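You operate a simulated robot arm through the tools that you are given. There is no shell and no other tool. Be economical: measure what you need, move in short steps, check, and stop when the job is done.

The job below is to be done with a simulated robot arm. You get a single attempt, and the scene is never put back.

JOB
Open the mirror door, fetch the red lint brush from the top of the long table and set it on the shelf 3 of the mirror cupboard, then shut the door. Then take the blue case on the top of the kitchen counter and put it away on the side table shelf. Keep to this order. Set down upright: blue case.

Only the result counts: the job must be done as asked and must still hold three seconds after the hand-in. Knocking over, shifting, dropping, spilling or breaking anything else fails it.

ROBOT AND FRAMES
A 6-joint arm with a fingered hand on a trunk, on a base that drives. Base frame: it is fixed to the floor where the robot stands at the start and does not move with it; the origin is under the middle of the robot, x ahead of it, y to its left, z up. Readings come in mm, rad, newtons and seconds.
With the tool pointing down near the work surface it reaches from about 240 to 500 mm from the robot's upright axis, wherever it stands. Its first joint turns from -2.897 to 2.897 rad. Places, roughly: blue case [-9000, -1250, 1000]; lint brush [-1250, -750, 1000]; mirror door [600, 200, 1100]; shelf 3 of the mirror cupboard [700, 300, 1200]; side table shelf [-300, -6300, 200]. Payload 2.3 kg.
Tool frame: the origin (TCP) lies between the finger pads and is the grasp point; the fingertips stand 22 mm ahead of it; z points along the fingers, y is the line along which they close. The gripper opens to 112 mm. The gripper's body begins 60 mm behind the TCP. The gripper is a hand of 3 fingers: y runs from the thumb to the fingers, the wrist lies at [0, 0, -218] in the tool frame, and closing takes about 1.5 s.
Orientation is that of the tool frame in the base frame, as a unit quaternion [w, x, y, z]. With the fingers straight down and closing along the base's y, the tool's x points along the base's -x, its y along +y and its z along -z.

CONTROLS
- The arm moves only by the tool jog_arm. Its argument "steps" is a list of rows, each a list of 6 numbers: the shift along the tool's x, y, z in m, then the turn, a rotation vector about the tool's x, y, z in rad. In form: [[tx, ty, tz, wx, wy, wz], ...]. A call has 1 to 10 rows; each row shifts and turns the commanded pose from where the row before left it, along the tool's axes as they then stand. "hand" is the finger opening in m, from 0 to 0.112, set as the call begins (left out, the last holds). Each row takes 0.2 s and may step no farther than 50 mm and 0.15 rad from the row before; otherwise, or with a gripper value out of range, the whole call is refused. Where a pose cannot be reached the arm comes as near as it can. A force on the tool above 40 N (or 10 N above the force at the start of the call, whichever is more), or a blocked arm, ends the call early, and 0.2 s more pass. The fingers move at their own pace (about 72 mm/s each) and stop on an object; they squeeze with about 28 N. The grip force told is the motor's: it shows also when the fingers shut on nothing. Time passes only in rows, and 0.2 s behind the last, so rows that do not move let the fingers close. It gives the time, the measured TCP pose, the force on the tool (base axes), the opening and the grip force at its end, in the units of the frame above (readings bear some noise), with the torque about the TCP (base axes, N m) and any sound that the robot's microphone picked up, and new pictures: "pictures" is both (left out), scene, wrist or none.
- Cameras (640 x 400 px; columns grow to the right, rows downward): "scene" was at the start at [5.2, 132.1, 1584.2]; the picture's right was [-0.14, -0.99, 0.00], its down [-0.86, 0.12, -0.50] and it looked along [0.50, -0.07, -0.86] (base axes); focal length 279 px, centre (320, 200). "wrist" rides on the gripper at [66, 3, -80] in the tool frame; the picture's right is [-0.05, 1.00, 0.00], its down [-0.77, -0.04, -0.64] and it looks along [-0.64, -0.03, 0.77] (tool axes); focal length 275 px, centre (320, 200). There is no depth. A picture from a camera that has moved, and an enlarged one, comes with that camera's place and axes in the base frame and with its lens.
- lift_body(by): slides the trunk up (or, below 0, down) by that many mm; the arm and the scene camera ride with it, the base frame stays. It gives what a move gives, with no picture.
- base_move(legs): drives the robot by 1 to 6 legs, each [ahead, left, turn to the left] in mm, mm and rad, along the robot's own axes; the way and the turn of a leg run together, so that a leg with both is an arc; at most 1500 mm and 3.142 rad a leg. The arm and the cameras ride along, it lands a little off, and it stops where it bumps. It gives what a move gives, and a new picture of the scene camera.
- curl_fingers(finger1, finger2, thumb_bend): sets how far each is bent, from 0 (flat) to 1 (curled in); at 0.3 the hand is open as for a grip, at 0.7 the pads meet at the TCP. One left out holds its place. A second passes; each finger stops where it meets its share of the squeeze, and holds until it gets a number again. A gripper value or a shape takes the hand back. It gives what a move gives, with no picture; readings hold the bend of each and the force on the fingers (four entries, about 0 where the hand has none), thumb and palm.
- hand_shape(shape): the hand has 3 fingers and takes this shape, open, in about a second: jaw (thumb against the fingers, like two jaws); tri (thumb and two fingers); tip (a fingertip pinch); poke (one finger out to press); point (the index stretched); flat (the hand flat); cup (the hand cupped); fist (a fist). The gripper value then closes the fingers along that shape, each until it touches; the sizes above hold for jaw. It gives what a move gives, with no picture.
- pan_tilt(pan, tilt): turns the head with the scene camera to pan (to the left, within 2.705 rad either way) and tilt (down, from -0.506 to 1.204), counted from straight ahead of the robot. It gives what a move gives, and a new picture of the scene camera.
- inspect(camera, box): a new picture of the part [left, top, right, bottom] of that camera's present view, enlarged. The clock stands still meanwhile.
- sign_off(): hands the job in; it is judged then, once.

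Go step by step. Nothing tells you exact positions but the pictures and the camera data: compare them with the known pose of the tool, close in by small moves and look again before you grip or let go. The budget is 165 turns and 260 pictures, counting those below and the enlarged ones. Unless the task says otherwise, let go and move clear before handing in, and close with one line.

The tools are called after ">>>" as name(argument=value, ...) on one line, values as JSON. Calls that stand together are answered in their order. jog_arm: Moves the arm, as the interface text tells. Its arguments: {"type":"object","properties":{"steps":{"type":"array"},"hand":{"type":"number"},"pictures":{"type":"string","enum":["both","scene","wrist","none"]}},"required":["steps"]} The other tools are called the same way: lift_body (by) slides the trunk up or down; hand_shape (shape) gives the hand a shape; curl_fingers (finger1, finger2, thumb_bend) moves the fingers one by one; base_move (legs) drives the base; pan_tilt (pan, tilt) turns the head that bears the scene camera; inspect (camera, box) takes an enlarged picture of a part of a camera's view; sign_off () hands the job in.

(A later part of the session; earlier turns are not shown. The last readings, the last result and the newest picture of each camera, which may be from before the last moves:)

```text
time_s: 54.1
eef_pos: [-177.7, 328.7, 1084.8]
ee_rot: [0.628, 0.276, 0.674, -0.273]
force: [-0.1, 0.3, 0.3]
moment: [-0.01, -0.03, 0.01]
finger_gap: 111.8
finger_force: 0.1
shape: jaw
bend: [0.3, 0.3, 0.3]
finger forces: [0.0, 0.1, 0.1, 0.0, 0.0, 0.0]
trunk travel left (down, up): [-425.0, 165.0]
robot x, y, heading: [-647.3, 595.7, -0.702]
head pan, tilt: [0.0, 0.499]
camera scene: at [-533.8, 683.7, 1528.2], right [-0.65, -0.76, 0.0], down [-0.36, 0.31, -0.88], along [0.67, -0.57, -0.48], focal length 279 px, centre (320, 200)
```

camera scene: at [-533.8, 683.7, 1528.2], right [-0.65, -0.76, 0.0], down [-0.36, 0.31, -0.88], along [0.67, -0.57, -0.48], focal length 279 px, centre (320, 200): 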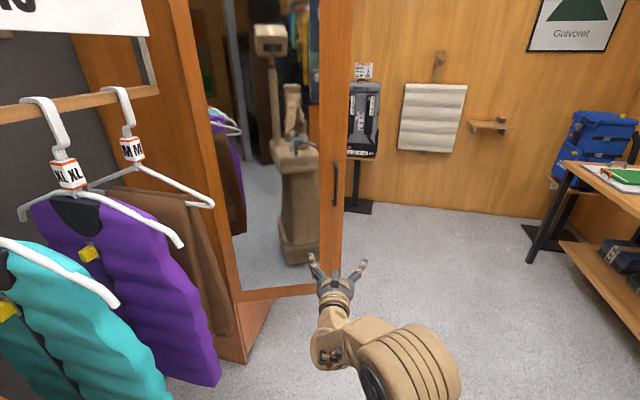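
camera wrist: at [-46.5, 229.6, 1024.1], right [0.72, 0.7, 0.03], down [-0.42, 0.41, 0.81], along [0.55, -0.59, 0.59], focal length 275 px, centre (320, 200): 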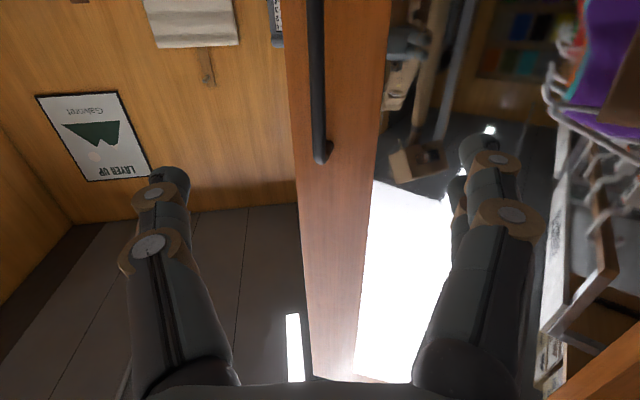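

The brush triangulates to about (-1510, -846, 884) with the table's right end open, so I'll approach from there. First I fold the hand to point down and raise the trunk.

>>> jog_arm(steps=[[0.031, 0, -0.0022, 0, 0.1428, 0], [0.031, 0, -0.0022, 0, 0.1428, 0], [0.031, 0, -0.0022, 0, 0.1428, 0], [0.031, 0, -0.0022, 0, 0.1428, 0], [0.031, 0, -0.0022, 0, 0.1428, 0], [0.031, 0, -0.0022, 0, 0.1428, 0], [0.031, 0, -0.0022, 0, 0.1428, 0], [0.031, 0, -0.0022, 0, 0.1428, 0], [0.031, 0, -0.0022, 0, 0.1428, 0], [0.031, 0, -0.0022, 0, 0.1428, 0]], pictures="none")

>>> jog_arm(steps=[[0.025, 0, -0.0022, 0, 0.1, 0]], pictures="none")

>>> lift_body(by=160)

>>> base_move(legs=[[-200, -700, 0]])

```text
time_s: 56.3
eef_pos: [-319.5, 469.0, 881.1]
ee_rot: [0.034, 0.388, 0.921, -0.026]
force: [0.7, 0.2, 0.1]
moment: [-0.04, 0.05, 0.0]
finger_gap: 111.9
finger_force: 0.1
shape: jaw
bend: [0.3, 0.3, 0.3]
finger forces: [0.0, 0.0, 0.1, 0.1, 0.1, 0.0]
trunk travel left (down, up): [-425.0, 165.0]
robot x, y, heading: [-645.9, 595.3, -0.704]
head pan, tilt: [0.0, 0.499]
```

```text
time_s: 56.7
eef_pos: [-337.0, 487.1, 881.4]
ee_rot: [-0.012, 0.389, 0.921, -0.006]
force: [-0.8, -0.3, 0.9]
moment: [0.0, 0.0, 0.03]
finger_gap: 112.0
finger_force: 0.2
shape: jaw
bend: [0.3, 0.3, 0.3]
finger forces: [0.0, 0.1, 0.0, 0.0, 0.0, 0.0]
trunk travel left (down, up): [-425.0, 165.0]
robot x, y, heading: [-647.1, 596.2, -0.702]
head pan, tilt: [0.0, 0.499]
```

```text
time_s: 58.6
eef_pos: [-337.8, 486.7, 1041.7]
ee_rot: [-0.012, 0.389, 0.921, -0.007]
force: [-0.2, 0.8, 0.7]
moment: [0.01, 0.01, 0.01]
finger_gap: 112.1
finger_force: 0.1
shape: jaw
bend: [0.3, 0.3, 0.3]
finger forces: [0.0, 0.0, 0.1, 0.1, 0.1, 0.1]
trunk travel left (down, up): [-585.0, 5.0]
robot x, y, heading: [-648.7, 597.1, -0.704]
head pan, tilt: [0.0, 0.499]
```

```text
time_s: 62.5
eef_pos: [-940.7, 85.5, 1040.2]
ee_rot: [-0.012, 0.391, 0.92, -0.006]
force: [1.0, -0.5, -0.1]
moment: [0.0, 0.03, -0.03]
finger_gap: 112.0
finger_force: 0.0
shape: jaw
bend: [0.3, 0.3, 0.3]
finger forces: [0.0, 0.0, 0.0, 0.1, 0.0, 0.0]
trunk travel left (down, up): [-585.0, 5.0]
robot x, y, heading: [-1249.0, 198.4, -0.71]
head pan, tilt: [0.0, 0.499]
camera scene: at [-1136.7, 284.0, 1688.2], right [-0.65, -0.76, 0.0], down [-0.36, 0.31, -0.88], along [0.67, -0.57, -0.48], focal length 279 px, centre (320, 200)
```

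scene: 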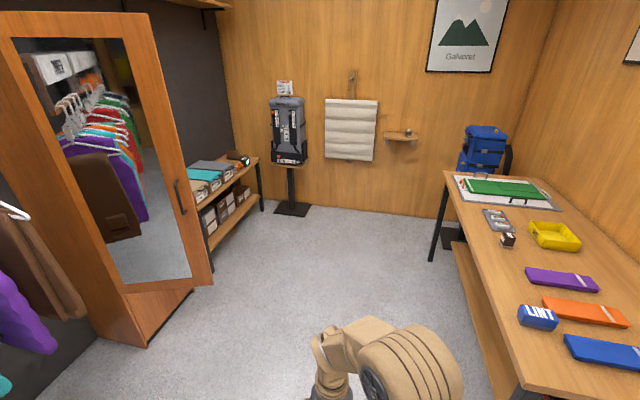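

The door stays open and the route is clear. I'll drive sideways to the table's right end and turn to face along it.

>>> base_move(legs=[[93, -729, 0], [0, 0, -0.2]])

>>> pan_tilt(pan=-0.3, tilt=0.95)

```text
time_s: 67.3
eef_pos: [-1377.9, -594.5, 1040.8]
ee_rot: [-0.012, 0.482, 0.876, -0.005]
force: [1.2, 0.6, 0.0]
moment: [0.03, -0.02, 0.0]
finger_gap: 111.8
finger_force: 0.2
shape: jaw
bend: [0.3, 0.3, 0.3]
finger forces: [0.0, 0.0, 0.0, 0.0, 0.0, 0.0]
trunk travel left (down, up): [-585.0, 5.0]
robot x, y, heading: [-1658.7, -420.5, -0.914]
head pan, tilt: [0.0, 0.499]
camera scene: at [-1529.9, -360.5, 1688.1], right [-0.79, -0.61, 0.0], down [-0.29, 0.38, -0.88], along [0.54, -0.69, -0.48], focal length 279 px, centre (320, 200)
```

scene: 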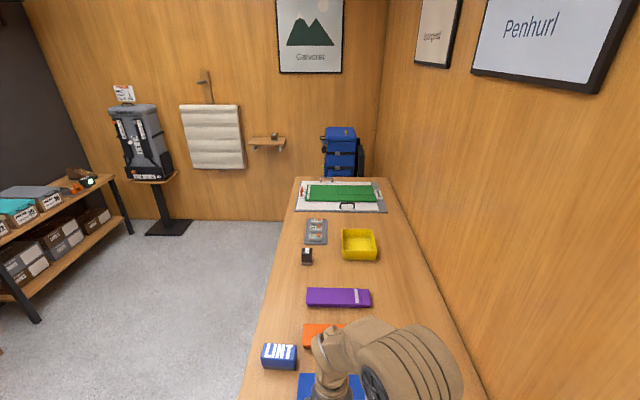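

```text
time_s: 68.2
eef_pos: [-1377.1, -595.8, 1040.7]
ee_rot: [-0.011, 0.483, 0.876, -0.005]
force: [0.8, 0.4, -0.6]
moment: [0.0, -0.01, 0.0]
finger_gap: 112.1
finger_force: 0.1
shape: jaw
bend: [0.3, 0.3, 0.3]
finger forces: [0.0, 0.0, 0.0, 0.0, 0.0, 0.0]
trunk travel left (down, up): [-585.0, 5.0]
robot x, y, heading: [-1663.9, -422.1, -0.917]
head pan, tilt: [-0.3, 0.949]
camera scene: at [-1560.0, -356.7, 1650.7], right [-0.94, -0.35, 0.0], down [-0.29, 0.76, -0.58], along [0.2, -0.55, -0.81], focal length 279 px, centre (320, 200)
```

scene: 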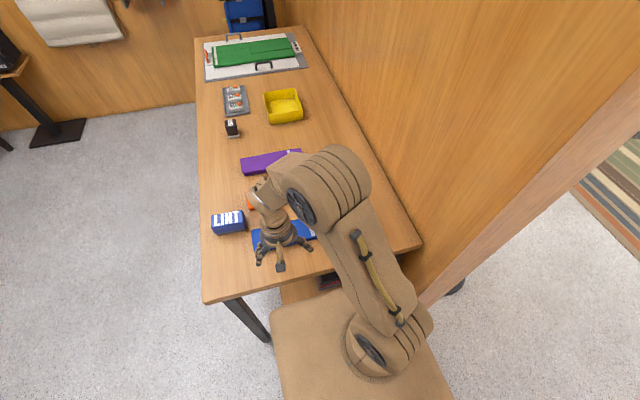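

The arm hides the brush from the head camera; I'll use the wrist camera.

>>> inspect(camera="wrist", box=[0, 0, 640, 400])

```text
1.00 times, centred on (320, 200) of wrist (not enlarged: the box is as wide or as high as the picture)
camera zoom: at [-1409.1, -537.6, 1123.1], right [0.87, 0.49, -0.02], down [0.4, -0.67, 0.62], along [0.29, -0.55, -0.78], focal length 275 px, centre (320, 200)
```

zoom: 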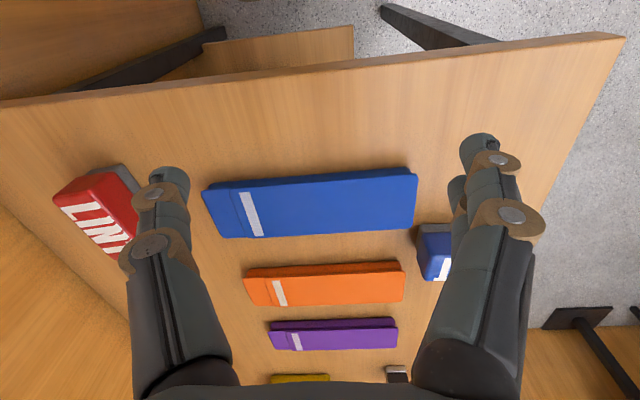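

The red brush is around (-1522, -842). I'll move the hand over near it, staying high.

>>> jog_arm(steps=[[-0.021, -0.044, 0, 0, 0, 0], [-0.021, -0.044, 0, 0, 0, 0], [-0.021, -0.044, 0, 0, 0, 0], [-0.021, -0.044, 0, 0, 0, 0]], pictures="wrist")

```text
time_s: 69.2
eef_pos: [-1483.2, -757.5, 1043.0]
ee_rot: [-0.013, 0.482, 0.876, -0.004]
force: [0.2, -0.2, 0.3]
moment: [0.01, -0.03, 0.01]
finger_gap: 111.9
finger_force: 0.0
shape: jaw
bend: [0.3, 0.3, 0.3]
finger forces: [0.0, 0.0, 0.0, 0.0, 0.1, 0.0]
trunk travel left (down, up): [-585.0, 5.0]
robot x, y, heading: [-1658.7, -420.1, -0.909]
head pan, tilt: [-0.3, 0.949]
camera wrist: at [-1514.4, -702.1, 1125.4], right [0.87, 0.49, -0.02], down [0.4, -0.67, 0.62], along [0.29, -0.55, -0.78], focal length 275 px, centre (320, 200)
```

wrist: 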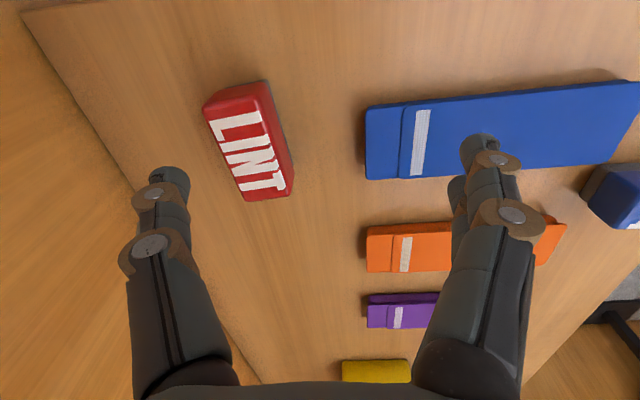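

The brush top centre is near (-1514, -840), its long axis (~90 mm) roughly pointing away from me. Before choosing the grasp tilt, I'll glance at the open cupboard to learn the shelf spacing.

>>> pan_tilt(pan=1.2, tilt=0.2)

>>> inspect(camera="scene", box=[240, 100, 400, 300])

```text
time_s: 70.8
eef_pos: [-1482.5, -757.3, 1043.8]
ee_rot: [-0.013, 0.483, 0.875, -0.005]
force: [-0.2, 0.3, -0.3]
moment: [-0.02, 0.01, 0.0]
finger_gap: 112.0
finger_force: 0.0
shape: jaw
bend: [0.3, 0.3, 0.3]
finger forces: [0.1, 0.0, 0.0, 0.1, 0.1, 0.0]
trunk travel left (down, up): [-585.0, 5.0]
robot x, y, heading: [-1661.0, -421.5, -0.915]
head pan, tilt: [1.201, 0.201]
camera scene: at [-1496.3, -262.2, 1715.8], right [0.28, -0.96, 0.0], down [-0.19, -0.06, -0.98], along [0.94, 0.28, -0.2], focal length 279 px, centre (320, 200)
```

scene: 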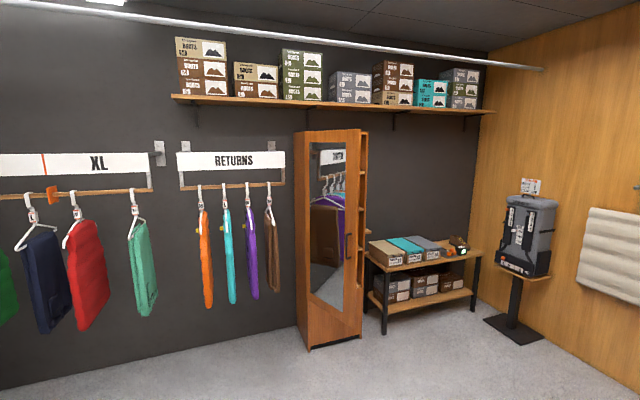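

```text
2.00 times, centred on (320, 200) of scene
camera zoom: at [-1496.3, -262.2, 1715.8], right [0.28, -0.96, 0.0], down [-0.19, -0.06, -0.98], along [0.94, 0.28, -0.2], focal length 557 px, centre (320, 200)
```

zoom: 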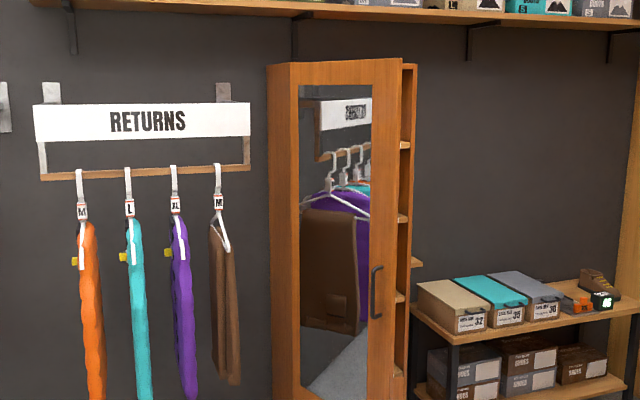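

Shelves are ~300 mm apart with shelf 3 at about z=1195, so a 45° tilted grasp will suit both table and shelf. I'll align the hand with the brush and tilt it at height.

>>> jog_arm(steps=[[0, 0, 0, 0, 0, -0.083], [0, 0, 0, 0, 0, -0.082], [-0.021, -0.039, 0, 0, 0, 0], [-0.021, -0.039, 0, 0, 0, 0], [0, 0, 0, 0, -0.131, 0], [0, 0, 0, 0, -0.131, 0], [0, 0, 0, 0, -0.131, 0], [0, 0, 0, 0, -0.131, 0], [0, 0, 0, 0, -0.131, 0], [0, 0, 0, 0, -0.131, 0]], pictures="wrist")

>>> pan_tilt(pan=-0.5, tilt=0.8)

```text
time_s: 73.0
eef_pos: [-1446.9, -911.3, 1134.1]
ee_rot: [0.327, 0.381, 0.85, -0.158]
force: [-0.1, 0.7, 1.3]
moment: [0.01, 0.04, 0.02]
finger_gap: 112.1
finger_force: 0.0
shape: jaw
bend: [0.3, 0.3, 0.3]
finger forces: [0.1, 0.0, 0.0, 0.0, 0.0, 0.0]
out of reach, approached as far as the arm can: row 8, 9, 10
trunk travel left (down, up): [-585.0, 5.0]
robot x, y, heading: [-1656.6, -424.2, -0.914]
head pan, tilt: [1.201, 0.201]
camera wrist: at [-1513.5, -832.2, 1149.4], right [0.77, 0.63, 0.01], down [0.08, -0.11, 0.99], along [0.63, -0.76, -0.14], focal length 275 px, centre (320, 200)
```

wrist: 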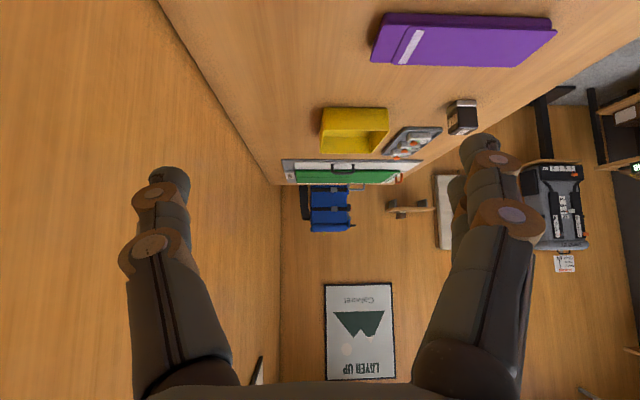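

```text
time_s: 74.7
eef_pos: [-1447.8, -910.9, 1134.4]
ee_rot: [0.326, 0.381, 0.851, -0.157]
force: [-0.3, 0.4, 0.5]
moment: [0.01, -0.05, 0.04]
finger_gap: 111.7
finger_force: 0.0
shape: jaw
bend: [0.3, 0.3, 0.3]
finger forces: [0.1, 0.1, 0.1, 0.1, 0.0, 0.0]
trunk travel left (down, up): [-585.0, 5.0]
robot x, y, heading: [-1659.0, -422.1, -0.912]
head pan, tilt: [-0.499, 0.799]
camera scene: at [-1572.8, -368.3, 1662.2], right [-0.99, -0.16, 0.0], down [-0.11, 0.71, -0.7], along [0.11, -0.69, -0.72], focal length 279 px, centre (320, 200)
```

scene: 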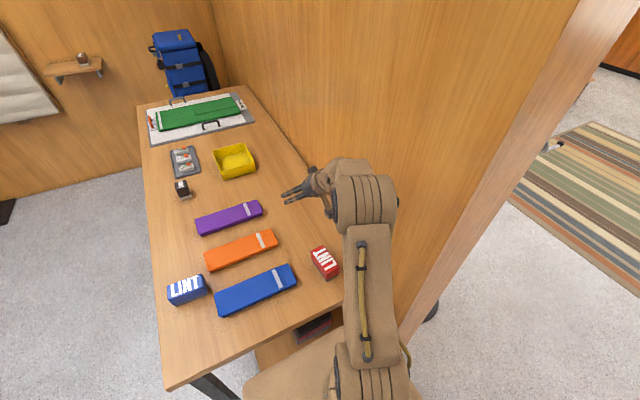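

Orientation is reached but the arm pushed forward because it was too folded; as at the door, lowering the trunk should help. I'll lower 120 mm, then bring the hand back above the brush.

>>> lift_body(by=-120)

>>> jog_arm(steps=[[0.0, 0, 0, 0, 0, 0]], pictures="none")

```text
time_s: 76.2
eef_pos: [-1448.0, -911.4, 1013.6]
ee_rot: [0.328, 0.38, 0.851, -0.157]
force: [0.2, -0.6, -0.1]
moment: [0.01, 0.0, 0.04]
finger_gap: 112.0
finger_force: 0.0
shape: jaw
bend: [0.3, 0.3, 0.3]
finger forces: [0.0, 0.0, 0.1, 0.0, 0.1, 0.0]
trunk travel left (down, up): [-465.0, 125.0]
robot x, y, heading: [-1659.2, -421.9, -0.907]
head pan, tilt: [-0.499, 0.799]
```

```text
time_s: 76.6
eef_pos: [-1447.7, -911.3, 1013.0]
ee_rot: [0.327, 0.381, 0.851, -0.157]
force: [0.8, -0.5, 0.1]
moment: [0.06, -0.01, -0.03]
finger_gap: 111.8
finger_force: 0.1
shape: jaw
bend: [0.3, 0.3, 0.3]
finger forces: [0.1, 0.0, 0.1, 0.0, 0.1, 0.0]
trunk travel left (down, up): [-465.0, 125.0]
robot x, y, heading: [-1658.4, -423.8, -0.912]
head pan, tilt: [-0.499, 0.799]
```

>>> jog_arm(steps=[[0.0243, 0, -0.0221, 0, 0, 0], [0.0243, 0, -0.0221, 0, 0, 0], [0.0243, 0, -0.0221, 0, 0, 0]], pictures="both")

```text
time_s: 77.4
eef_pos: [-1481.0, -856.4, 1059.2]
ee_rot: [0.323, 0.383, 0.851, -0.156]
force: [-0.1, 0.5, 0.3]
moment: [-0.05, -0.01, 0.02]
finger_gap: 111.6
finger_force: 0.1
shape: jaw
bend: [0.3, 0.3, 0.3]
finger forces: [0.1, 0.1, 0.1, 0.0, 0.1, 0.0]
out of reach, approached as far as the arm can: row 1, 2, 3
trunk travel left (down, up): [-465.0, 125.0]
robot x, y, heading: [-1656.8, -423.8, -0.912]
head pan, tilt: [-0.499, 0.799]
camera scene: at [-1573.3, -367.3, 1542.2], right [-0.99, -0.16, 0.0], down [-0.11, 0.71, -0.7], along [0.11, -0.69, -0.72], focal length 279 px, centre (320, 200)
camera wrist: at [-1546.5, -777.6, 1074.9], right [0.78, 0.63, 0.01], down [0.08, -0.12, 0.99], along [0.63, -0.77, -0.15], focal length 275 px, centre (320, 200)
```

scene: 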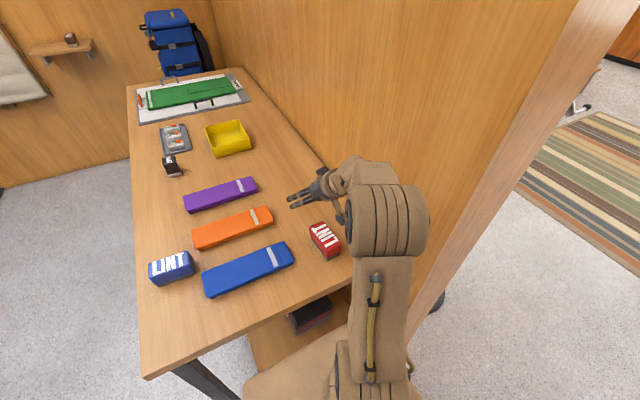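
wrist: 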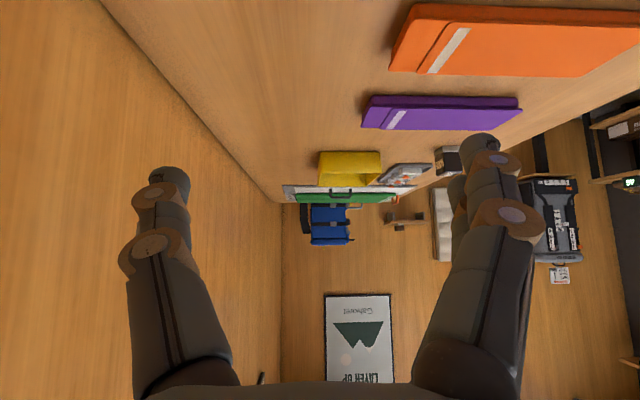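

The arm wants more distance with a tilted hand. I'll back the base up 100 mm, which extends the arm.

>>> base_move(legs=[[-100, 0, 0]])

>>> inspect(camera="wrist", box=[0, 0, 640, 400])

```text
time_s: 78.6
eef_pos: [-1541.8, -777.7, 1058.6]
ee_rot: [0.324, 0.383, 0.851, -0.156]
force: [-0.4, 0.5, 0.4]
moment: [0.0, -0.03, 0.02]
finger_gap: 112.0
finger_force: 0.1
shape: jaw
bend: [0.3, 0.3, 0.3]
finger forces: [0.0, 0.1, 0.0, 0.0, 0.0, 0.0]
trunk travel left (down, up): [-465.0, 125.0]
robot x, y, heading: [-1720.2, -342.5, -0.914]
head pan, tilt: [-0.499, 0.799]
camera scene: at [-1634.7, -288.4, 1542.2], right [-0.99, -0.16, 0.0], down [-0.11, 0.71, -0.7], along [0.11, -0.69, -0.72], focal length 279 px, centre (320, 200)
```

scene: 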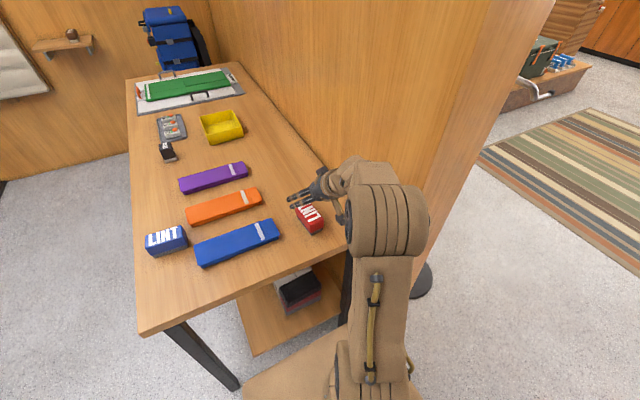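

```text
1.00 times, centred on (320, 200) of wrist (not enlarged: the box is as wide or as high as the picture)
camera zoom: at [-1607.5, -699.0, 1074.9], right [0.78, 0.63, 0.01], down [0.08, -0.12, 0.99], along [0.63, -0.77, -0.15], focal length 275 px, centre (320, 200)
```

zoom: 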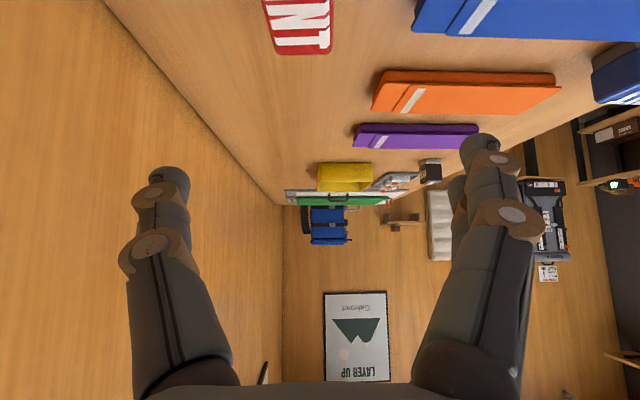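

The brush is well aligned beneath. I'll move over it and down to about 60 mm above.

>>> jog_arm(steps=[[0.0045, -0.0045, 0.041, 0, 0, 0], [0.0045, -0.0045, 0.041, 0, 0, 0], [0.0045, -0.0045, 0.03, 0, 0, 0]])

```text
time_s: 79.4
eef_pos: [-1496.8, -847.1, 982.2]
ee_rot: [0.319, 0.384, 0.852, -0.155]
force: [0.5, -0.6, -0.4]
moment: [-0.01, 0.01, 0.01]
finger_gap: 111.7
finger_force: 0.1
shape: jaw
bend: [0.3, 0.3, 0.3]
finger forces: [0.0, 0.1, 0.1, 0.0, 0.0, 0.1]
out of reach, approached as far as the arm can: row 1, 2, 3
trunk travel left (down, up): [-465.0, 125.0]
robot x, y, heading: [-1722.0, -341.6, -0.914]
head pan, tilt: [-0.499, 0.799]
camera scene: at [-1633.6, -290.2, 1542.2], right [-0.99, -0.16, 0.0], down [-0.11, 0.71, -0.7], along [0.11, -0.69, -0.72], focal length 279 px, centre (320, 200)
camera wrist: at [-1563.6, -768.7, 998.4], right [0.78, 0.63, 0.01], down [0.09, -0.13, 0.99], along [0.62, -0.77, -0.15], focal length 275 px, centre (320, 200)
```

scene: 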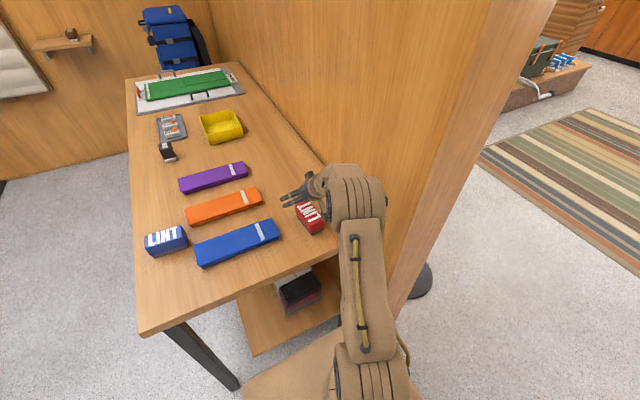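
wrist: 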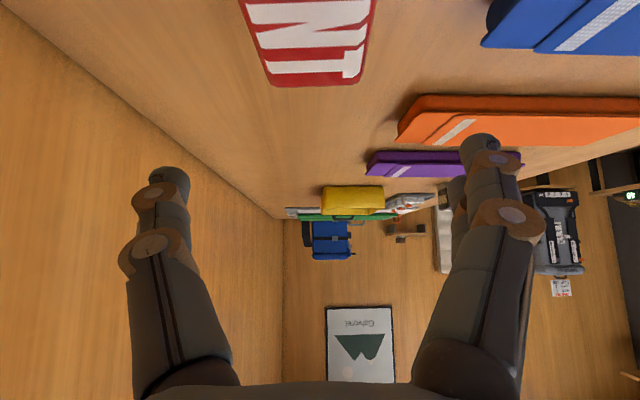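

The hand hits the same limit when descending, so I'll raise the arm and lower the trunk further (the forearm then slopes less).

>>> jog_arm(steps=[[-0.033, -0.001, -0.037, 0, 0, 0], [-0.033, -0.001, -0.037, 0, 0, 0], [-0.033, -0.001, -0.037, 0, 0, 0]], pictures="none")

>>> lift_body(by=-170)

>>> inspect(camera="wrist", box=[0, 0, 640, 400])

```text
time_s: 80.2
eef_pos: [-1500.1, -847.3, 1130.3]
ee_rot: [0.324, 0.383, 0.851, -0.156]
force: [-0.4, 0.1, 0.0]
moment: [0.0, 0.01, 0.0]
finger_gap: 112.1
finger_force: 0.0
shape: jaw
bend: [0.3, 0.3, 0.3]
finger forces: [0.0, 0.0, 0.0, 0.0, 0.0, 0.0]
trunk travel left (down, up): [-465.0, 125.0]
robot x, y, heading: [-1720.2, -345.7, -0.914]
head pan, tilt: [-0.499, 0.799]
```

```text
time_s: 82.1
eef_pos: [-1499.5, -847.8, 959.6]
ee_rot: [0.325, 0.383, 0.851, -0.156]
force: [0.5, -0.2, 0.4]
moment: [-0.03, -0.01, -0.03]
finger_gap: 111.9
finger_force: 0.0
shape: jaw
bend: [0.3, 0.3, 0.3]
finger forces: [0.0, 0.0, 0.0, 0.1, 0.0, 0.0]
trunk travel left (down, up): [-295.0, 295.0]
robot x, y, heading: [-1721.7, -342.7, -0.914]
head pan, tilt: [-0.499, 0.799]
```

```text
1.00 times, centred on (320, 200) of wrist (not enlarged: the box is as wide or as high as the picture)
camera zoom: at [-1565.6, -768.5, 976.0], right [0.78, 0.63, 0.01], down [0.08, -0.12, 0.99], along [0.63, -0.77, -0.15], focal length 275 px, centre (320, 200)
```

zoom: 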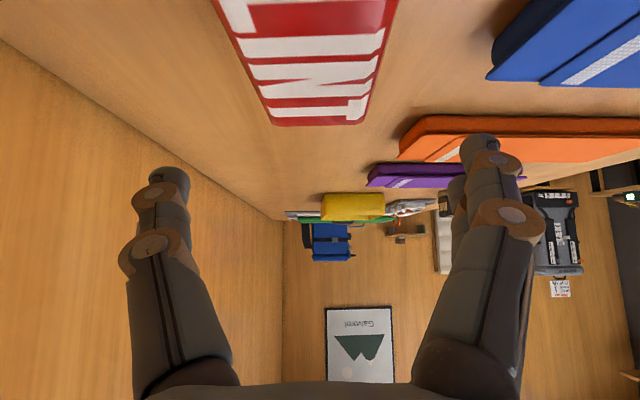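

From the two views the brush top is at z≈915, centre near (-1509, -840). I'll descend 55 mm onto it with the fingers straddling.

>>> jog_arm(steps=[[0.015, 0, 0.0113, 0, 0, 0], [0.015, 0, 0.0113, 0, 0, 0], [0.015, 0, 0.0113, 0, 0, 0]])

>>> inspect(camera="scene", box=[220, 120, 420, 260])

```text
time_s: 82.9
eef_pos: [-1506.8, -841.1, 905.1]
ee_rot: [0.324, 0.383, 0.851, -0.156]
force: [-0.3, -0.7, 0.0]
moment: [-0.01, 0.02, -0.03]
finger_gap: 111.8
finger_force: 0.1
shape: jaw
bend: [0.3, 0.3, 0.3]
finger forces: [0.0, 0.0, 0.0, 0.1, 0.1, 0.0]
trunk travel left (down, up): [-295.0, 295.0]
robot x, y, heading: [-1721.7, -343.1, -0.918]
head pan, tilt: [-0.499, 0.799]
camera scene: at [-1633.9, -289.5, 1372.2], right [-0.99, -0.16, 0.0], down [-0.11, 0.71, -0.7], along [0.11, -0.69, -0.72], focal length 279 px, centre (320, 200)
camera wrist: at [-1573.1, -761.2, 920.3], right [0.78, 0.63, 0.01], down [0.08, -0.12, 0.99], along [0.63, -0.77, -0.15], focal length 275 px, centre (320, 200)
```

scene: 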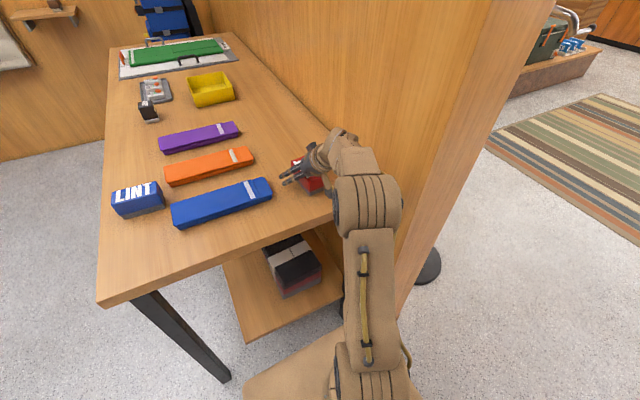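
wrist: 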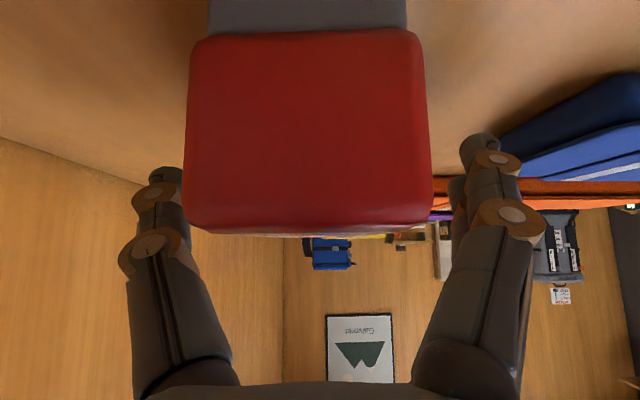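

```text
2.86 times, centred on (320, 190) of scene
camera zoom: at [-1633.9, -289.5, 1372.2], right [-0.99, -0.16, 0.0], down [-0.11, 0.71, -0.7], along [0.11, -0.69, -0.72], focal length 796 px, centre (320, 229)
```

zoom: 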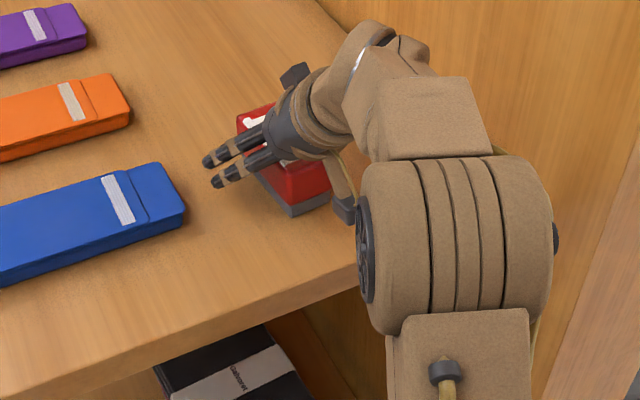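

The brush sits between thumb and fingers with no contact yet. Closing the hand.

>>> jog_arm(steps=[[0, 0, 0, 0, 0, 0], [0, 0, 0, 0, 0, 0], [0, 0, 0, 0, 0, 0], [0, 0, 0, 0, 0, 0], [0, 0, 0, 0, 0, 0], [0, 0, 0, 0, 0, 0], [0, 0, 0, 0, 0, 0]], hand=0, pictures="wrist")

>>> inspect(camera="scene", box=[240, 120, 400, 220])

```text
time_s: 84.5
eef_pos: [-1507.3, -840.3, 903.4]
ee_rot: [0.324, 0.383, 0.851, -0.156]
force: [0.0, 0.0, 0.4]
moment: [0.0, -0.03, 0.03]
finger_gap: 43.7
finger_force: 28.4
shape: jaw
bend: [0.73, 0.73, 0.7]
finger forces: [12.6, 12.8, 0.0, 0.0, 25.5, 0.0]
trunk travel left (down, up): [-295.0, 295.0]
robot x, y, heading: [-1721.4, -341.4, -0.912]
head pan, tilt: [-0.499, 0.799]
camera wrist: at [-1573.1, -761.2, 920.5], right [0.78, 0.63, 0.01], down [0.08, -0.12, 0.99], along [0.63, -0.77, -0.15], focal length 275 px, centre (320, 200)
```

wrist: 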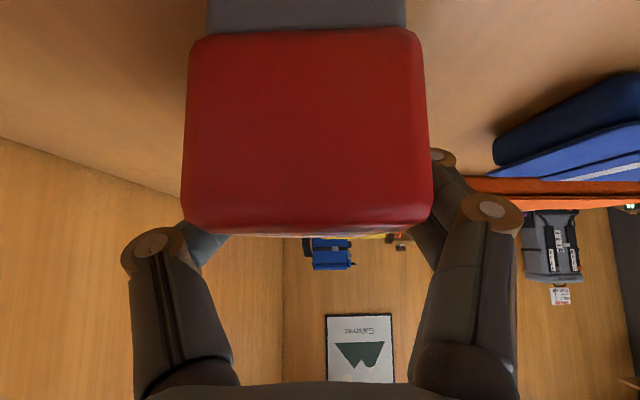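

```text
4.00 times, centred on (320, 170) of scene
camera zoom: at [-1633.9, -289.5, 1372.2], right [-0.99, -0.16, 0.0], down [-0.11, 0.71, -0.7], along [0.11, -0.69, -0.72], focal length 1114 px, centre (320, 320)
```

zoom: 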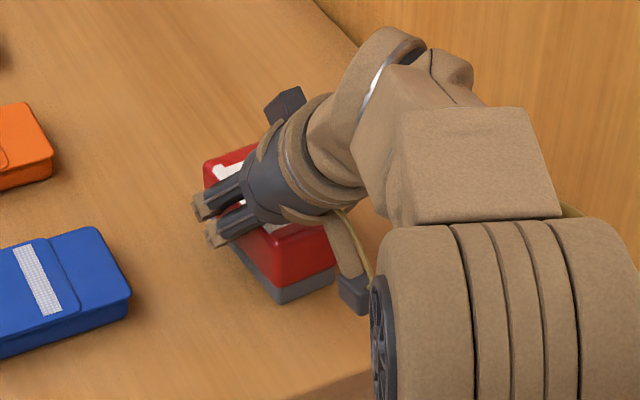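

The brush is gripped firmly (43.7 mm, balanced forces). Lifting straight up with the trunk.

>>> lift_body(by=100)

>>> lift_body(by=190)

>>> base_move(legs=[[-250, 0, 0]])

>>> inspect(camera="wrist", box=[0, 0, 640, 400])

```text
time_s: 85.8
eef_pos: [-1507.4, -841.0, 1004.6]
ee_rot: [0.323, 0.382, 0.852, -0.156]
force: [-0.4, -0.5, -1.4]
moment: [0.04, -0.03, -0.05]
finger_gap: 43.9
finger_force: 27.1
shape: jaw
bend: [0.73, 0.73, 0.7]
finger forces: [12.6, 12.8, 0.0, 0.0, 25.5, 0.0]
trunk travel left (down, up): [-395.0, 195.0]
robot x, y, heading: [-1719.0, -345.7, -0.91]
head pan, tilt: [-0.499, 0.799]
```

```text
time_s: 87.9
eef_pos: [-1507.6, -840.3, 1193.3]
ee_rot: [0.323, 0.383, 0.851, -0.156]
force: [0.1, -0.1, -0.5]
moment: [0.02, 0.01, -0.04]
finger_gap: 43.7
finger_force: 28.3
shape: jaw
bend: [0.73, 0.73, 0.7]
finger forces: [12.6, 12.9, 0.0, 0.0, 25.5, 0.1]
trunk travel left (down, up): [-585.0, 5.0]
robot x, y, heading: [-1721.8, -342.9, -0.91]
head pan, tilt: [-0.499, 0.799]
```

```text
time_s: 89.7
eef_pos: [-1660.2, -641.5, 1194.6]
ee_rot: [0.323, 0.382, 0.852, -0.155]
force: [-0.1, 0.1, -0.4]
moment: [0.0, 0.01, 0.04]
finger_gap: 43.7
finger_force: 28.2
shape: jaw
bend: [0.73, 0.73, 0.7]
finger forces: [12.6, 12.8, 0.1, 0.0, 25.5, 0.1]
trunk travel left (down, up): [-585.0, 5.0]
robot x, y, heading: [-1870.9, -143.7, -0.914]
head pan, tilt: [-0.499, 0.799]
camera scene: at [-1788.1, -90.5, 1662.2], right [-0.99, -0.16, 0.0], down [-0.11, 0.71, -0.7], along [0.11, -0.69, -0.72], focal length 279 px, centre (320, 200)
```

scene: 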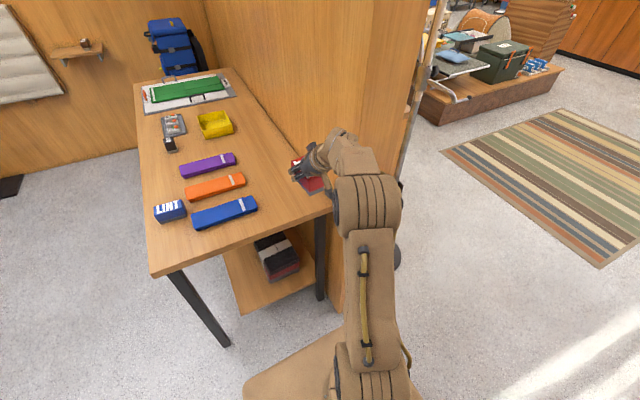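

```text
1.00 times, centred on (320, 200) of wrist (not enlarged: the box is as wide or as high as the picture)
camera zoom: at [-1726.5, -562.2, 1210.6], right [0.77, 0.63, 0.01], down [0.08, -0.12, 0.99], along [0.63, -0.76, -0.15], focal length 275 px, centre (320, 200)
```

zoom: 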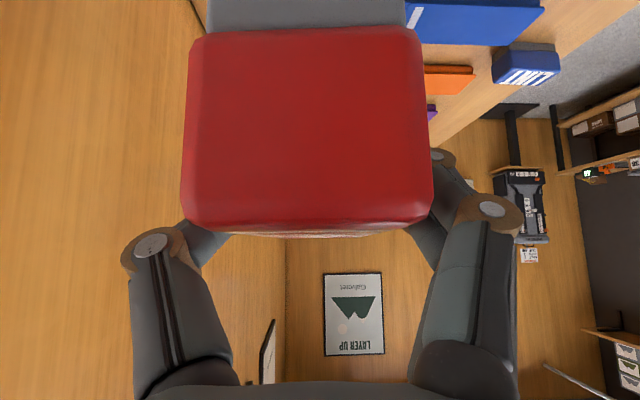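

The brush is held well. I'll drive around the table corner back to the front-right of the cupboard, ending angled toward its opening.

>>> base_move(legs=[[0, 0, 0.914], [0, 250, 0], [1171, 0, 0], [890, -616, 0]])

>>> base_move(legs=[[0, 0, 1.165]])

>>> pan_tilt(pan=-0.2, tilt=0.35)

```text
time_s: 104.6
eef_pos: [703.5, -651.9, 1193.3]
ee_rot: [0.359, -0.027, 0.933, 0.0]
force: [-1.0, -1.1, -1.0]
moment: [0.0, -0.01, 0.0]
finger_gap: 43.6
finger_force: 27.6
shape: jaw
bend: [0.73, 0.73, 0.7]
finger forces: [12.5, 12.8, 0.0, 0.0, 25.6, 0.1]
trunk travel left (down, up): [-585.0, 5.0]
robot x, y, heading: [185.4, -512.6, -0.01]
head pan, tilt: [-0.499, 0.799]
camera scene: at [193.0, -410.7, 1662.2], right [-0.48, -0.88, 0.0], down [-0.63, 0.35, -0.7], along [0.61, -0.34, -0.72], focal length 279 px, centre (320, 200)
```

scene: 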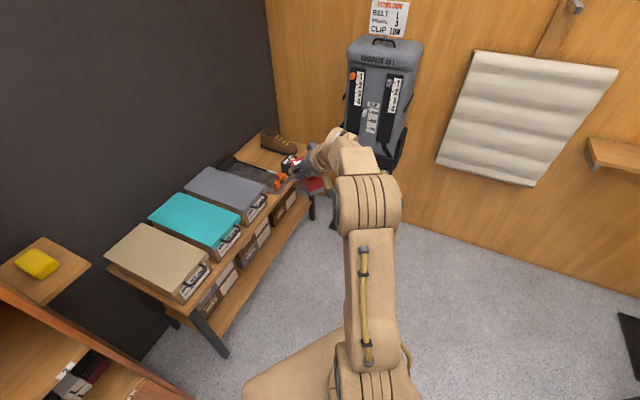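

```text
time_s: 107.9
eef_pos: [520.9, -92.9, 1193.6]
ee_rot: [0.301, -0.532, 0.766, 0.197]
force: [0.1, 0.7, -0.6]
moment: [-0.02, 0.05, -0.04]
finger_gap: 43.2
finger_force: 28.2
shape: jaw
bend: [0.73, 0.73, 0.7]
finger forces: [12.6, 12.9, 0.0, 0.0, 25.3, 0.0]
trunk travel left (down, up): [-585.0, 5.0]
robot x, y, heading: [178.3, -510.8, 1.149]
head pan, tilt: [-0.499, 0.799]
camera scene: at [92.8, -460.7, 1662.2], right [0.6, -0.8, 0.0], down [-0.57, -0.43, -0.7], along [0.56, 0.42, -0.72], focal length 279 px, centre (320, 200)
```

scene: 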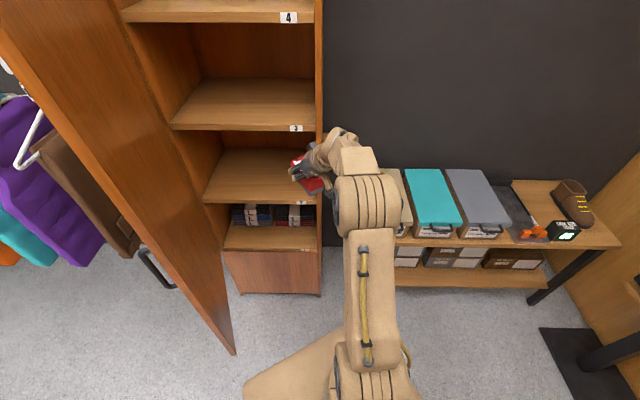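

```text
time_s: 108.8
eef_pos: [522.0, -93.2, 1194.8]
ee_rot: [0.3, -0.533, 0.766, 0.198]
force: [-1.0, 0.1, -0.7]
moment: [0.0, 0.03, -0.01]
finger_gap: 43.5
finger_force: 27.8
shape: jaw
bend: [0.73, 0.73, 0.7]
finger forces: [12.7, 12.7, 0.0, 0.1, 25.5, 0.0]
trunk travel left (down, up): [-585.0, 5.0]
robot x, y, heading: [182.5, -510.3, 1.15]
head pan, tilt: [-0.201, 0.351]
camera scene: at [83.0, -433.8, 1701.8], right [0.81, -0.58, 0.0], down [-0.2, -0.28, -0.94], along [0.55, 0.76, -0.34], focal length 279 px, centre (320, 200)
```

scene: 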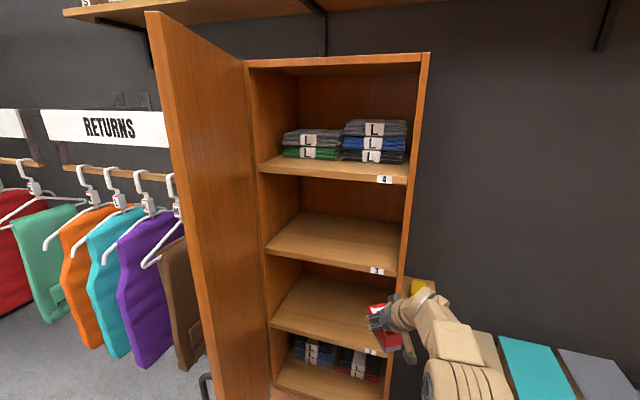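

Labels show shelf 4 on top and shelf 3 empty below it, front edge around z≈1200. I'll zoom to verify the surface height and the brush.

>>> inspect(camera="scene", box=[240, 150, 480, 300])

>>> inspect(camera="wrist", box=[0, 0, 640, 400])

```text
2.67 times, centred on (360, 225) of scene
camera zoom: at [83.0, -433.8, 1701.8], right [0.81, -0.58, 0.0], down [-0.2, -0.28, -0.94], along [0.55, 0.76, -0.34], focal length 743 px, centre (213, 133)
```

zoom: 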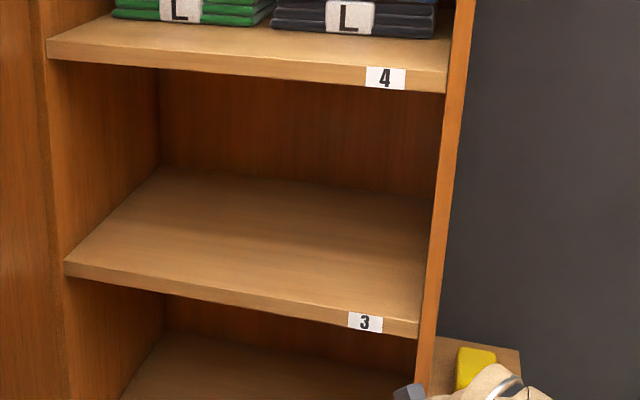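

```text
1.00 times, centred on (320, 200) of wrist (not enlarged: the box is as wide or as high as the picture)
camera zoom: at [480.7, -188.3, 1210.4], right [-0.92, 0.39, 0.01], down [0.07, 0.13, 0.99], along [0.38, 0.91, -0.15], focal length 275 px, centre (320, 200)
```

zoom: 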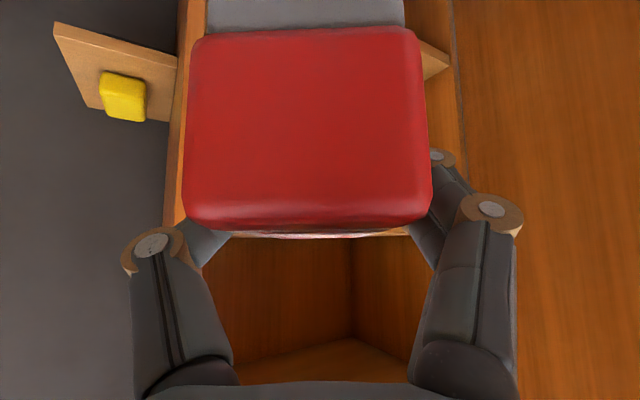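

Shelf 3's surface works out at z≈1212, and the brush bottom is ~33 mm below the TCP. I'll raise the arm ~85 mm before driving in.

>>> jog_arm(steps=[[-0.019, -0.0005, -0.021, 0, 0, 0], [-0.019, -0.0005, -0.021, 0, 0, 0], [-0.019, -0.0005, -0.021, 0, 0, 0]], pictures="scene")

```text
time_s: 109.6
eef_pos: [519.9, -92.0, 1278.3]
ee_rot: [0.301, -0.531, 0.767, 0.196]
force: [0.0, -0.2, -0.9]
moment: [-0.04, -0.02, 0.01]
finger_gap: 43.5
finger_force: 28.2
shape: jaw
bend: [0.73, 0.73, 0.7]
finger forces: [12.7, 12.9, 0.0, 0.0, 25.4, 0.0]
trunk travel left (down, up): [-585.0, 5.0]
robot x, y, heading: [183.1, -515.5, 1.148]
head pan, tilt: [-0.201, 0.351]
camera scene: at [82.8, -434.0, 1701.8], right [0.81, -0.58, 0.0], down [-0.2, -0.28, -0.94], along [0.55, 0.76, -0.34], focal length 279 px, centre (320, 200)
```

scene: 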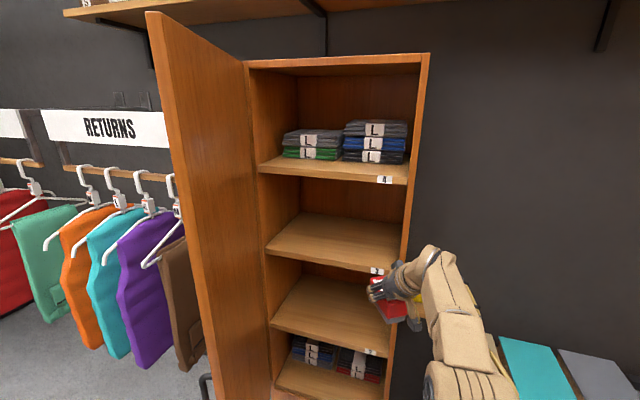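

To keep the base well away from the open door, I'll shift the hand 100 mm left, then drive straight in.

>>> jog_arm(steps=[[0, 0.05, 0, 0, 0, 0], [0, 0.05, 0, 0, 0, 0]], pictures="none")

>>> base_move(legs=[[190, -75, 0]])

```text
time_s: 110.2
eef_pos: [425.1, -57.9, 1277.3]
ee_rot: [0.3, -0.533, 0.767, 0.196]
force: [-0.2, -0.3, -1.5]
moment: [-0.03, 0.04, 0.02]
finger_gap: 43.2
finger_force: 28.0
shape: jaw
bend: [0.73, 0.73, 0.7]
finger forces: [12.7, 12.9, 0.0, 0.0, 25.6, 0.0]
trunk travel left (down, up): [-585.0, 5.0]
robot x, y, heading: [183.8, -516.3, 1.146]
head pan, tilt: [-0.201, 0.351]
```

```text
time_s: 111.8
eef_pos: [574.2, 83.4, 1278.1]
ee_rot: [0.3, -0.531, 0.768, 0.196]
force: [0.3, 0.1, -0.8]
moment: [0.01, -0.04, -0.04]
finger_gap: 43.4
finger_force: 27.8
shape: jaw
bend: [0.73, 0.73, 0.7]
finger forces: [12.7, 12.9, 0.0, 0.0, 25.6, 0.1]
trunk travel left (down, up): [-585.0, 5.0]
robot x, y, heading: [330.8, -375.3, 1.143]
head pan, tilt: [-0.201, 0.351]
camera scene: at [229.7, -291.7, 1701.8], right [0.81, -0.59, 0.0], down [-0.2, -0.28, -0.94], along [0.55, 0.76, -0.34], focal length 279 px, centre (320, 200)
```

scene: 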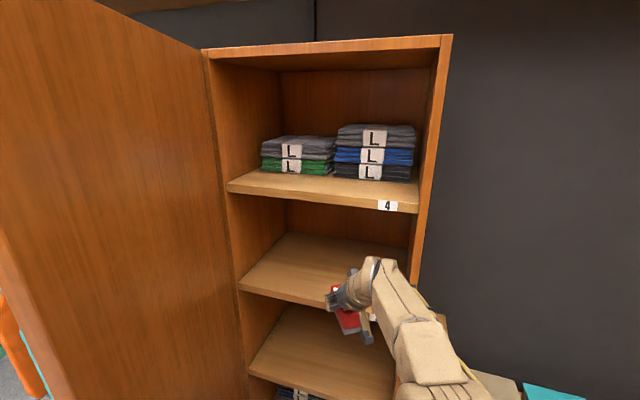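

Well lined up; the brush is above shelf 3's level. Driving in 185 mm.

>>> base_move(legs=[[90, 2, 0]])

>>> inspect(camera="wrist", box=[0, 0, 640, 400])

```text
time_s: 112.9
eef_pos: [610.0, 166.9, 1277.8]
ee_rot: [0.3, -0.532, 0.767, 0.196]
force: [1.0, -0.9, -1.0]
moment: [0.04, -0.02, -0.01]
finger_gap: 43.3
finger_force: 28.1
shape: jaw
bend: [0.73, 0.73, 0.7]
finger forces: [12.7, 13.0, 0.1, 0.0, 25.6, 0.0]
trunk travel left (down, up): [-585.0, 5.0]
robot x, y, heading: [365.5, -288.4, 1.146]
head pan, tilt: [-0.201, 0.351]
camera scene: at [264.9, -208.7, 1701.8], right [0.81, -0.59, 0.0], down [-0.2, -0.28, -0.94], along [0.55, 0.76, -0.34], focal length 279 px, centre (320, 200)
```

scene: 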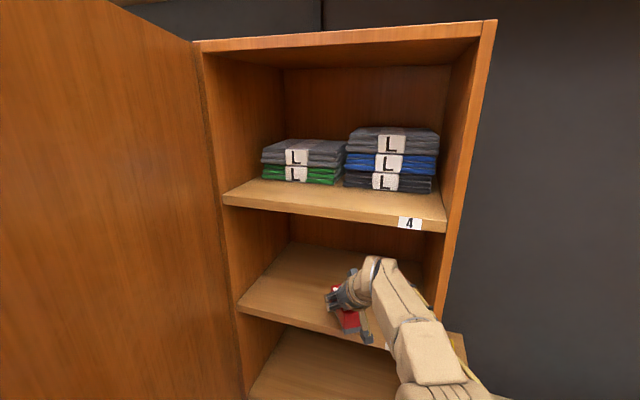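

```text
1.00 times, centred on (320, 200) of wrist (not enlarged: the box is as wide or as high as the picture)
camera zoom: at [569.3, 70.6, 1293.4], right [-0.92, 0.39, 0.01], down [0.07, 0.13, 0.99], along [0.38, 0.91, -0.15], focal length 275 px, centre (320, 200)
```

zoom: 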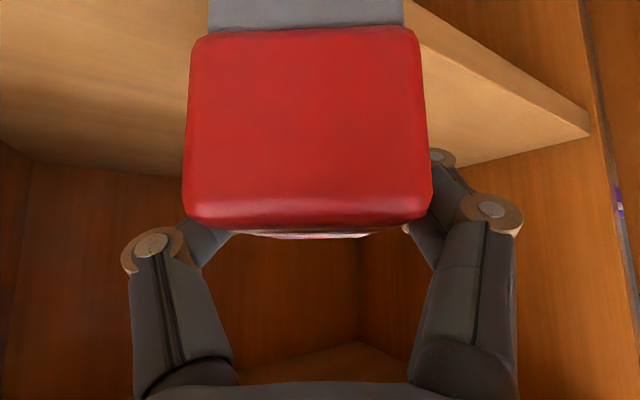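

Clear so far; driving the last 95 mm.

>>> base_move(legs=[[95, 2, 0]])

>>> inspect(camera="wrist", box=[0, 0, 640, 400])

```text
time_s: 114.0
eef_pos: [647.2, 253.6, 1278.6]
ee_rot: [0.3, -0.533, 0.766, 0.198]
force: [-1.3, 0.5, -2.2]
moment: [-0.01, -0.03, 0.03]
finger_gap: 43.2
finger_force: 28.4
shape: jaw
bend: [0.73, 0.73, 0.7]
finger forces: [12.7, 12.9, 0.0, 0.1, 25.6, 0.1]
trunk travel left (down, up): [-585.0, 5.0]
robot x, y, heading: [403.6, -204.2, 1.148]
head pan, tilt: [-0.201, 0.351]
camera scene: at [302.1, -121.7, 1701.8], right [0.81, -0.59, 0.0], down [-0.2, -0.28, -0.94], along [0.55, 0.76, -0.34], focal length 279 px, centre (320, 200)
```

scene: 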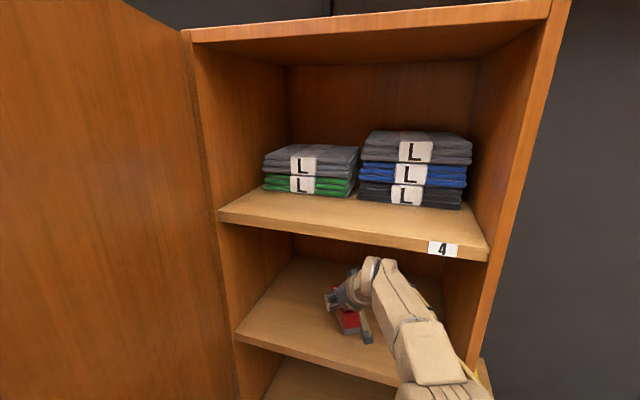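

```text
1.00 times, centred on (320, 200) of wrist (not enlarged: the box is as wide or as high as the picture)
camera zoom: at [606.2, 157.9, 1293.5], right [-0.92, 0.39, 0.01], down [0.07, 0.13, 0.99], along [0.38, 0.91, -0.15], focal length 275 px, centre (320, 200)
```

zoom: 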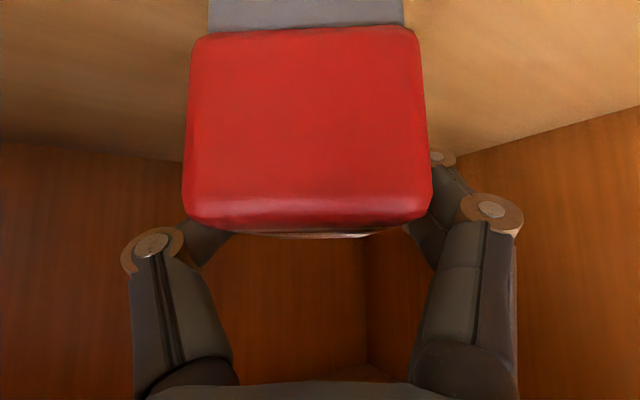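

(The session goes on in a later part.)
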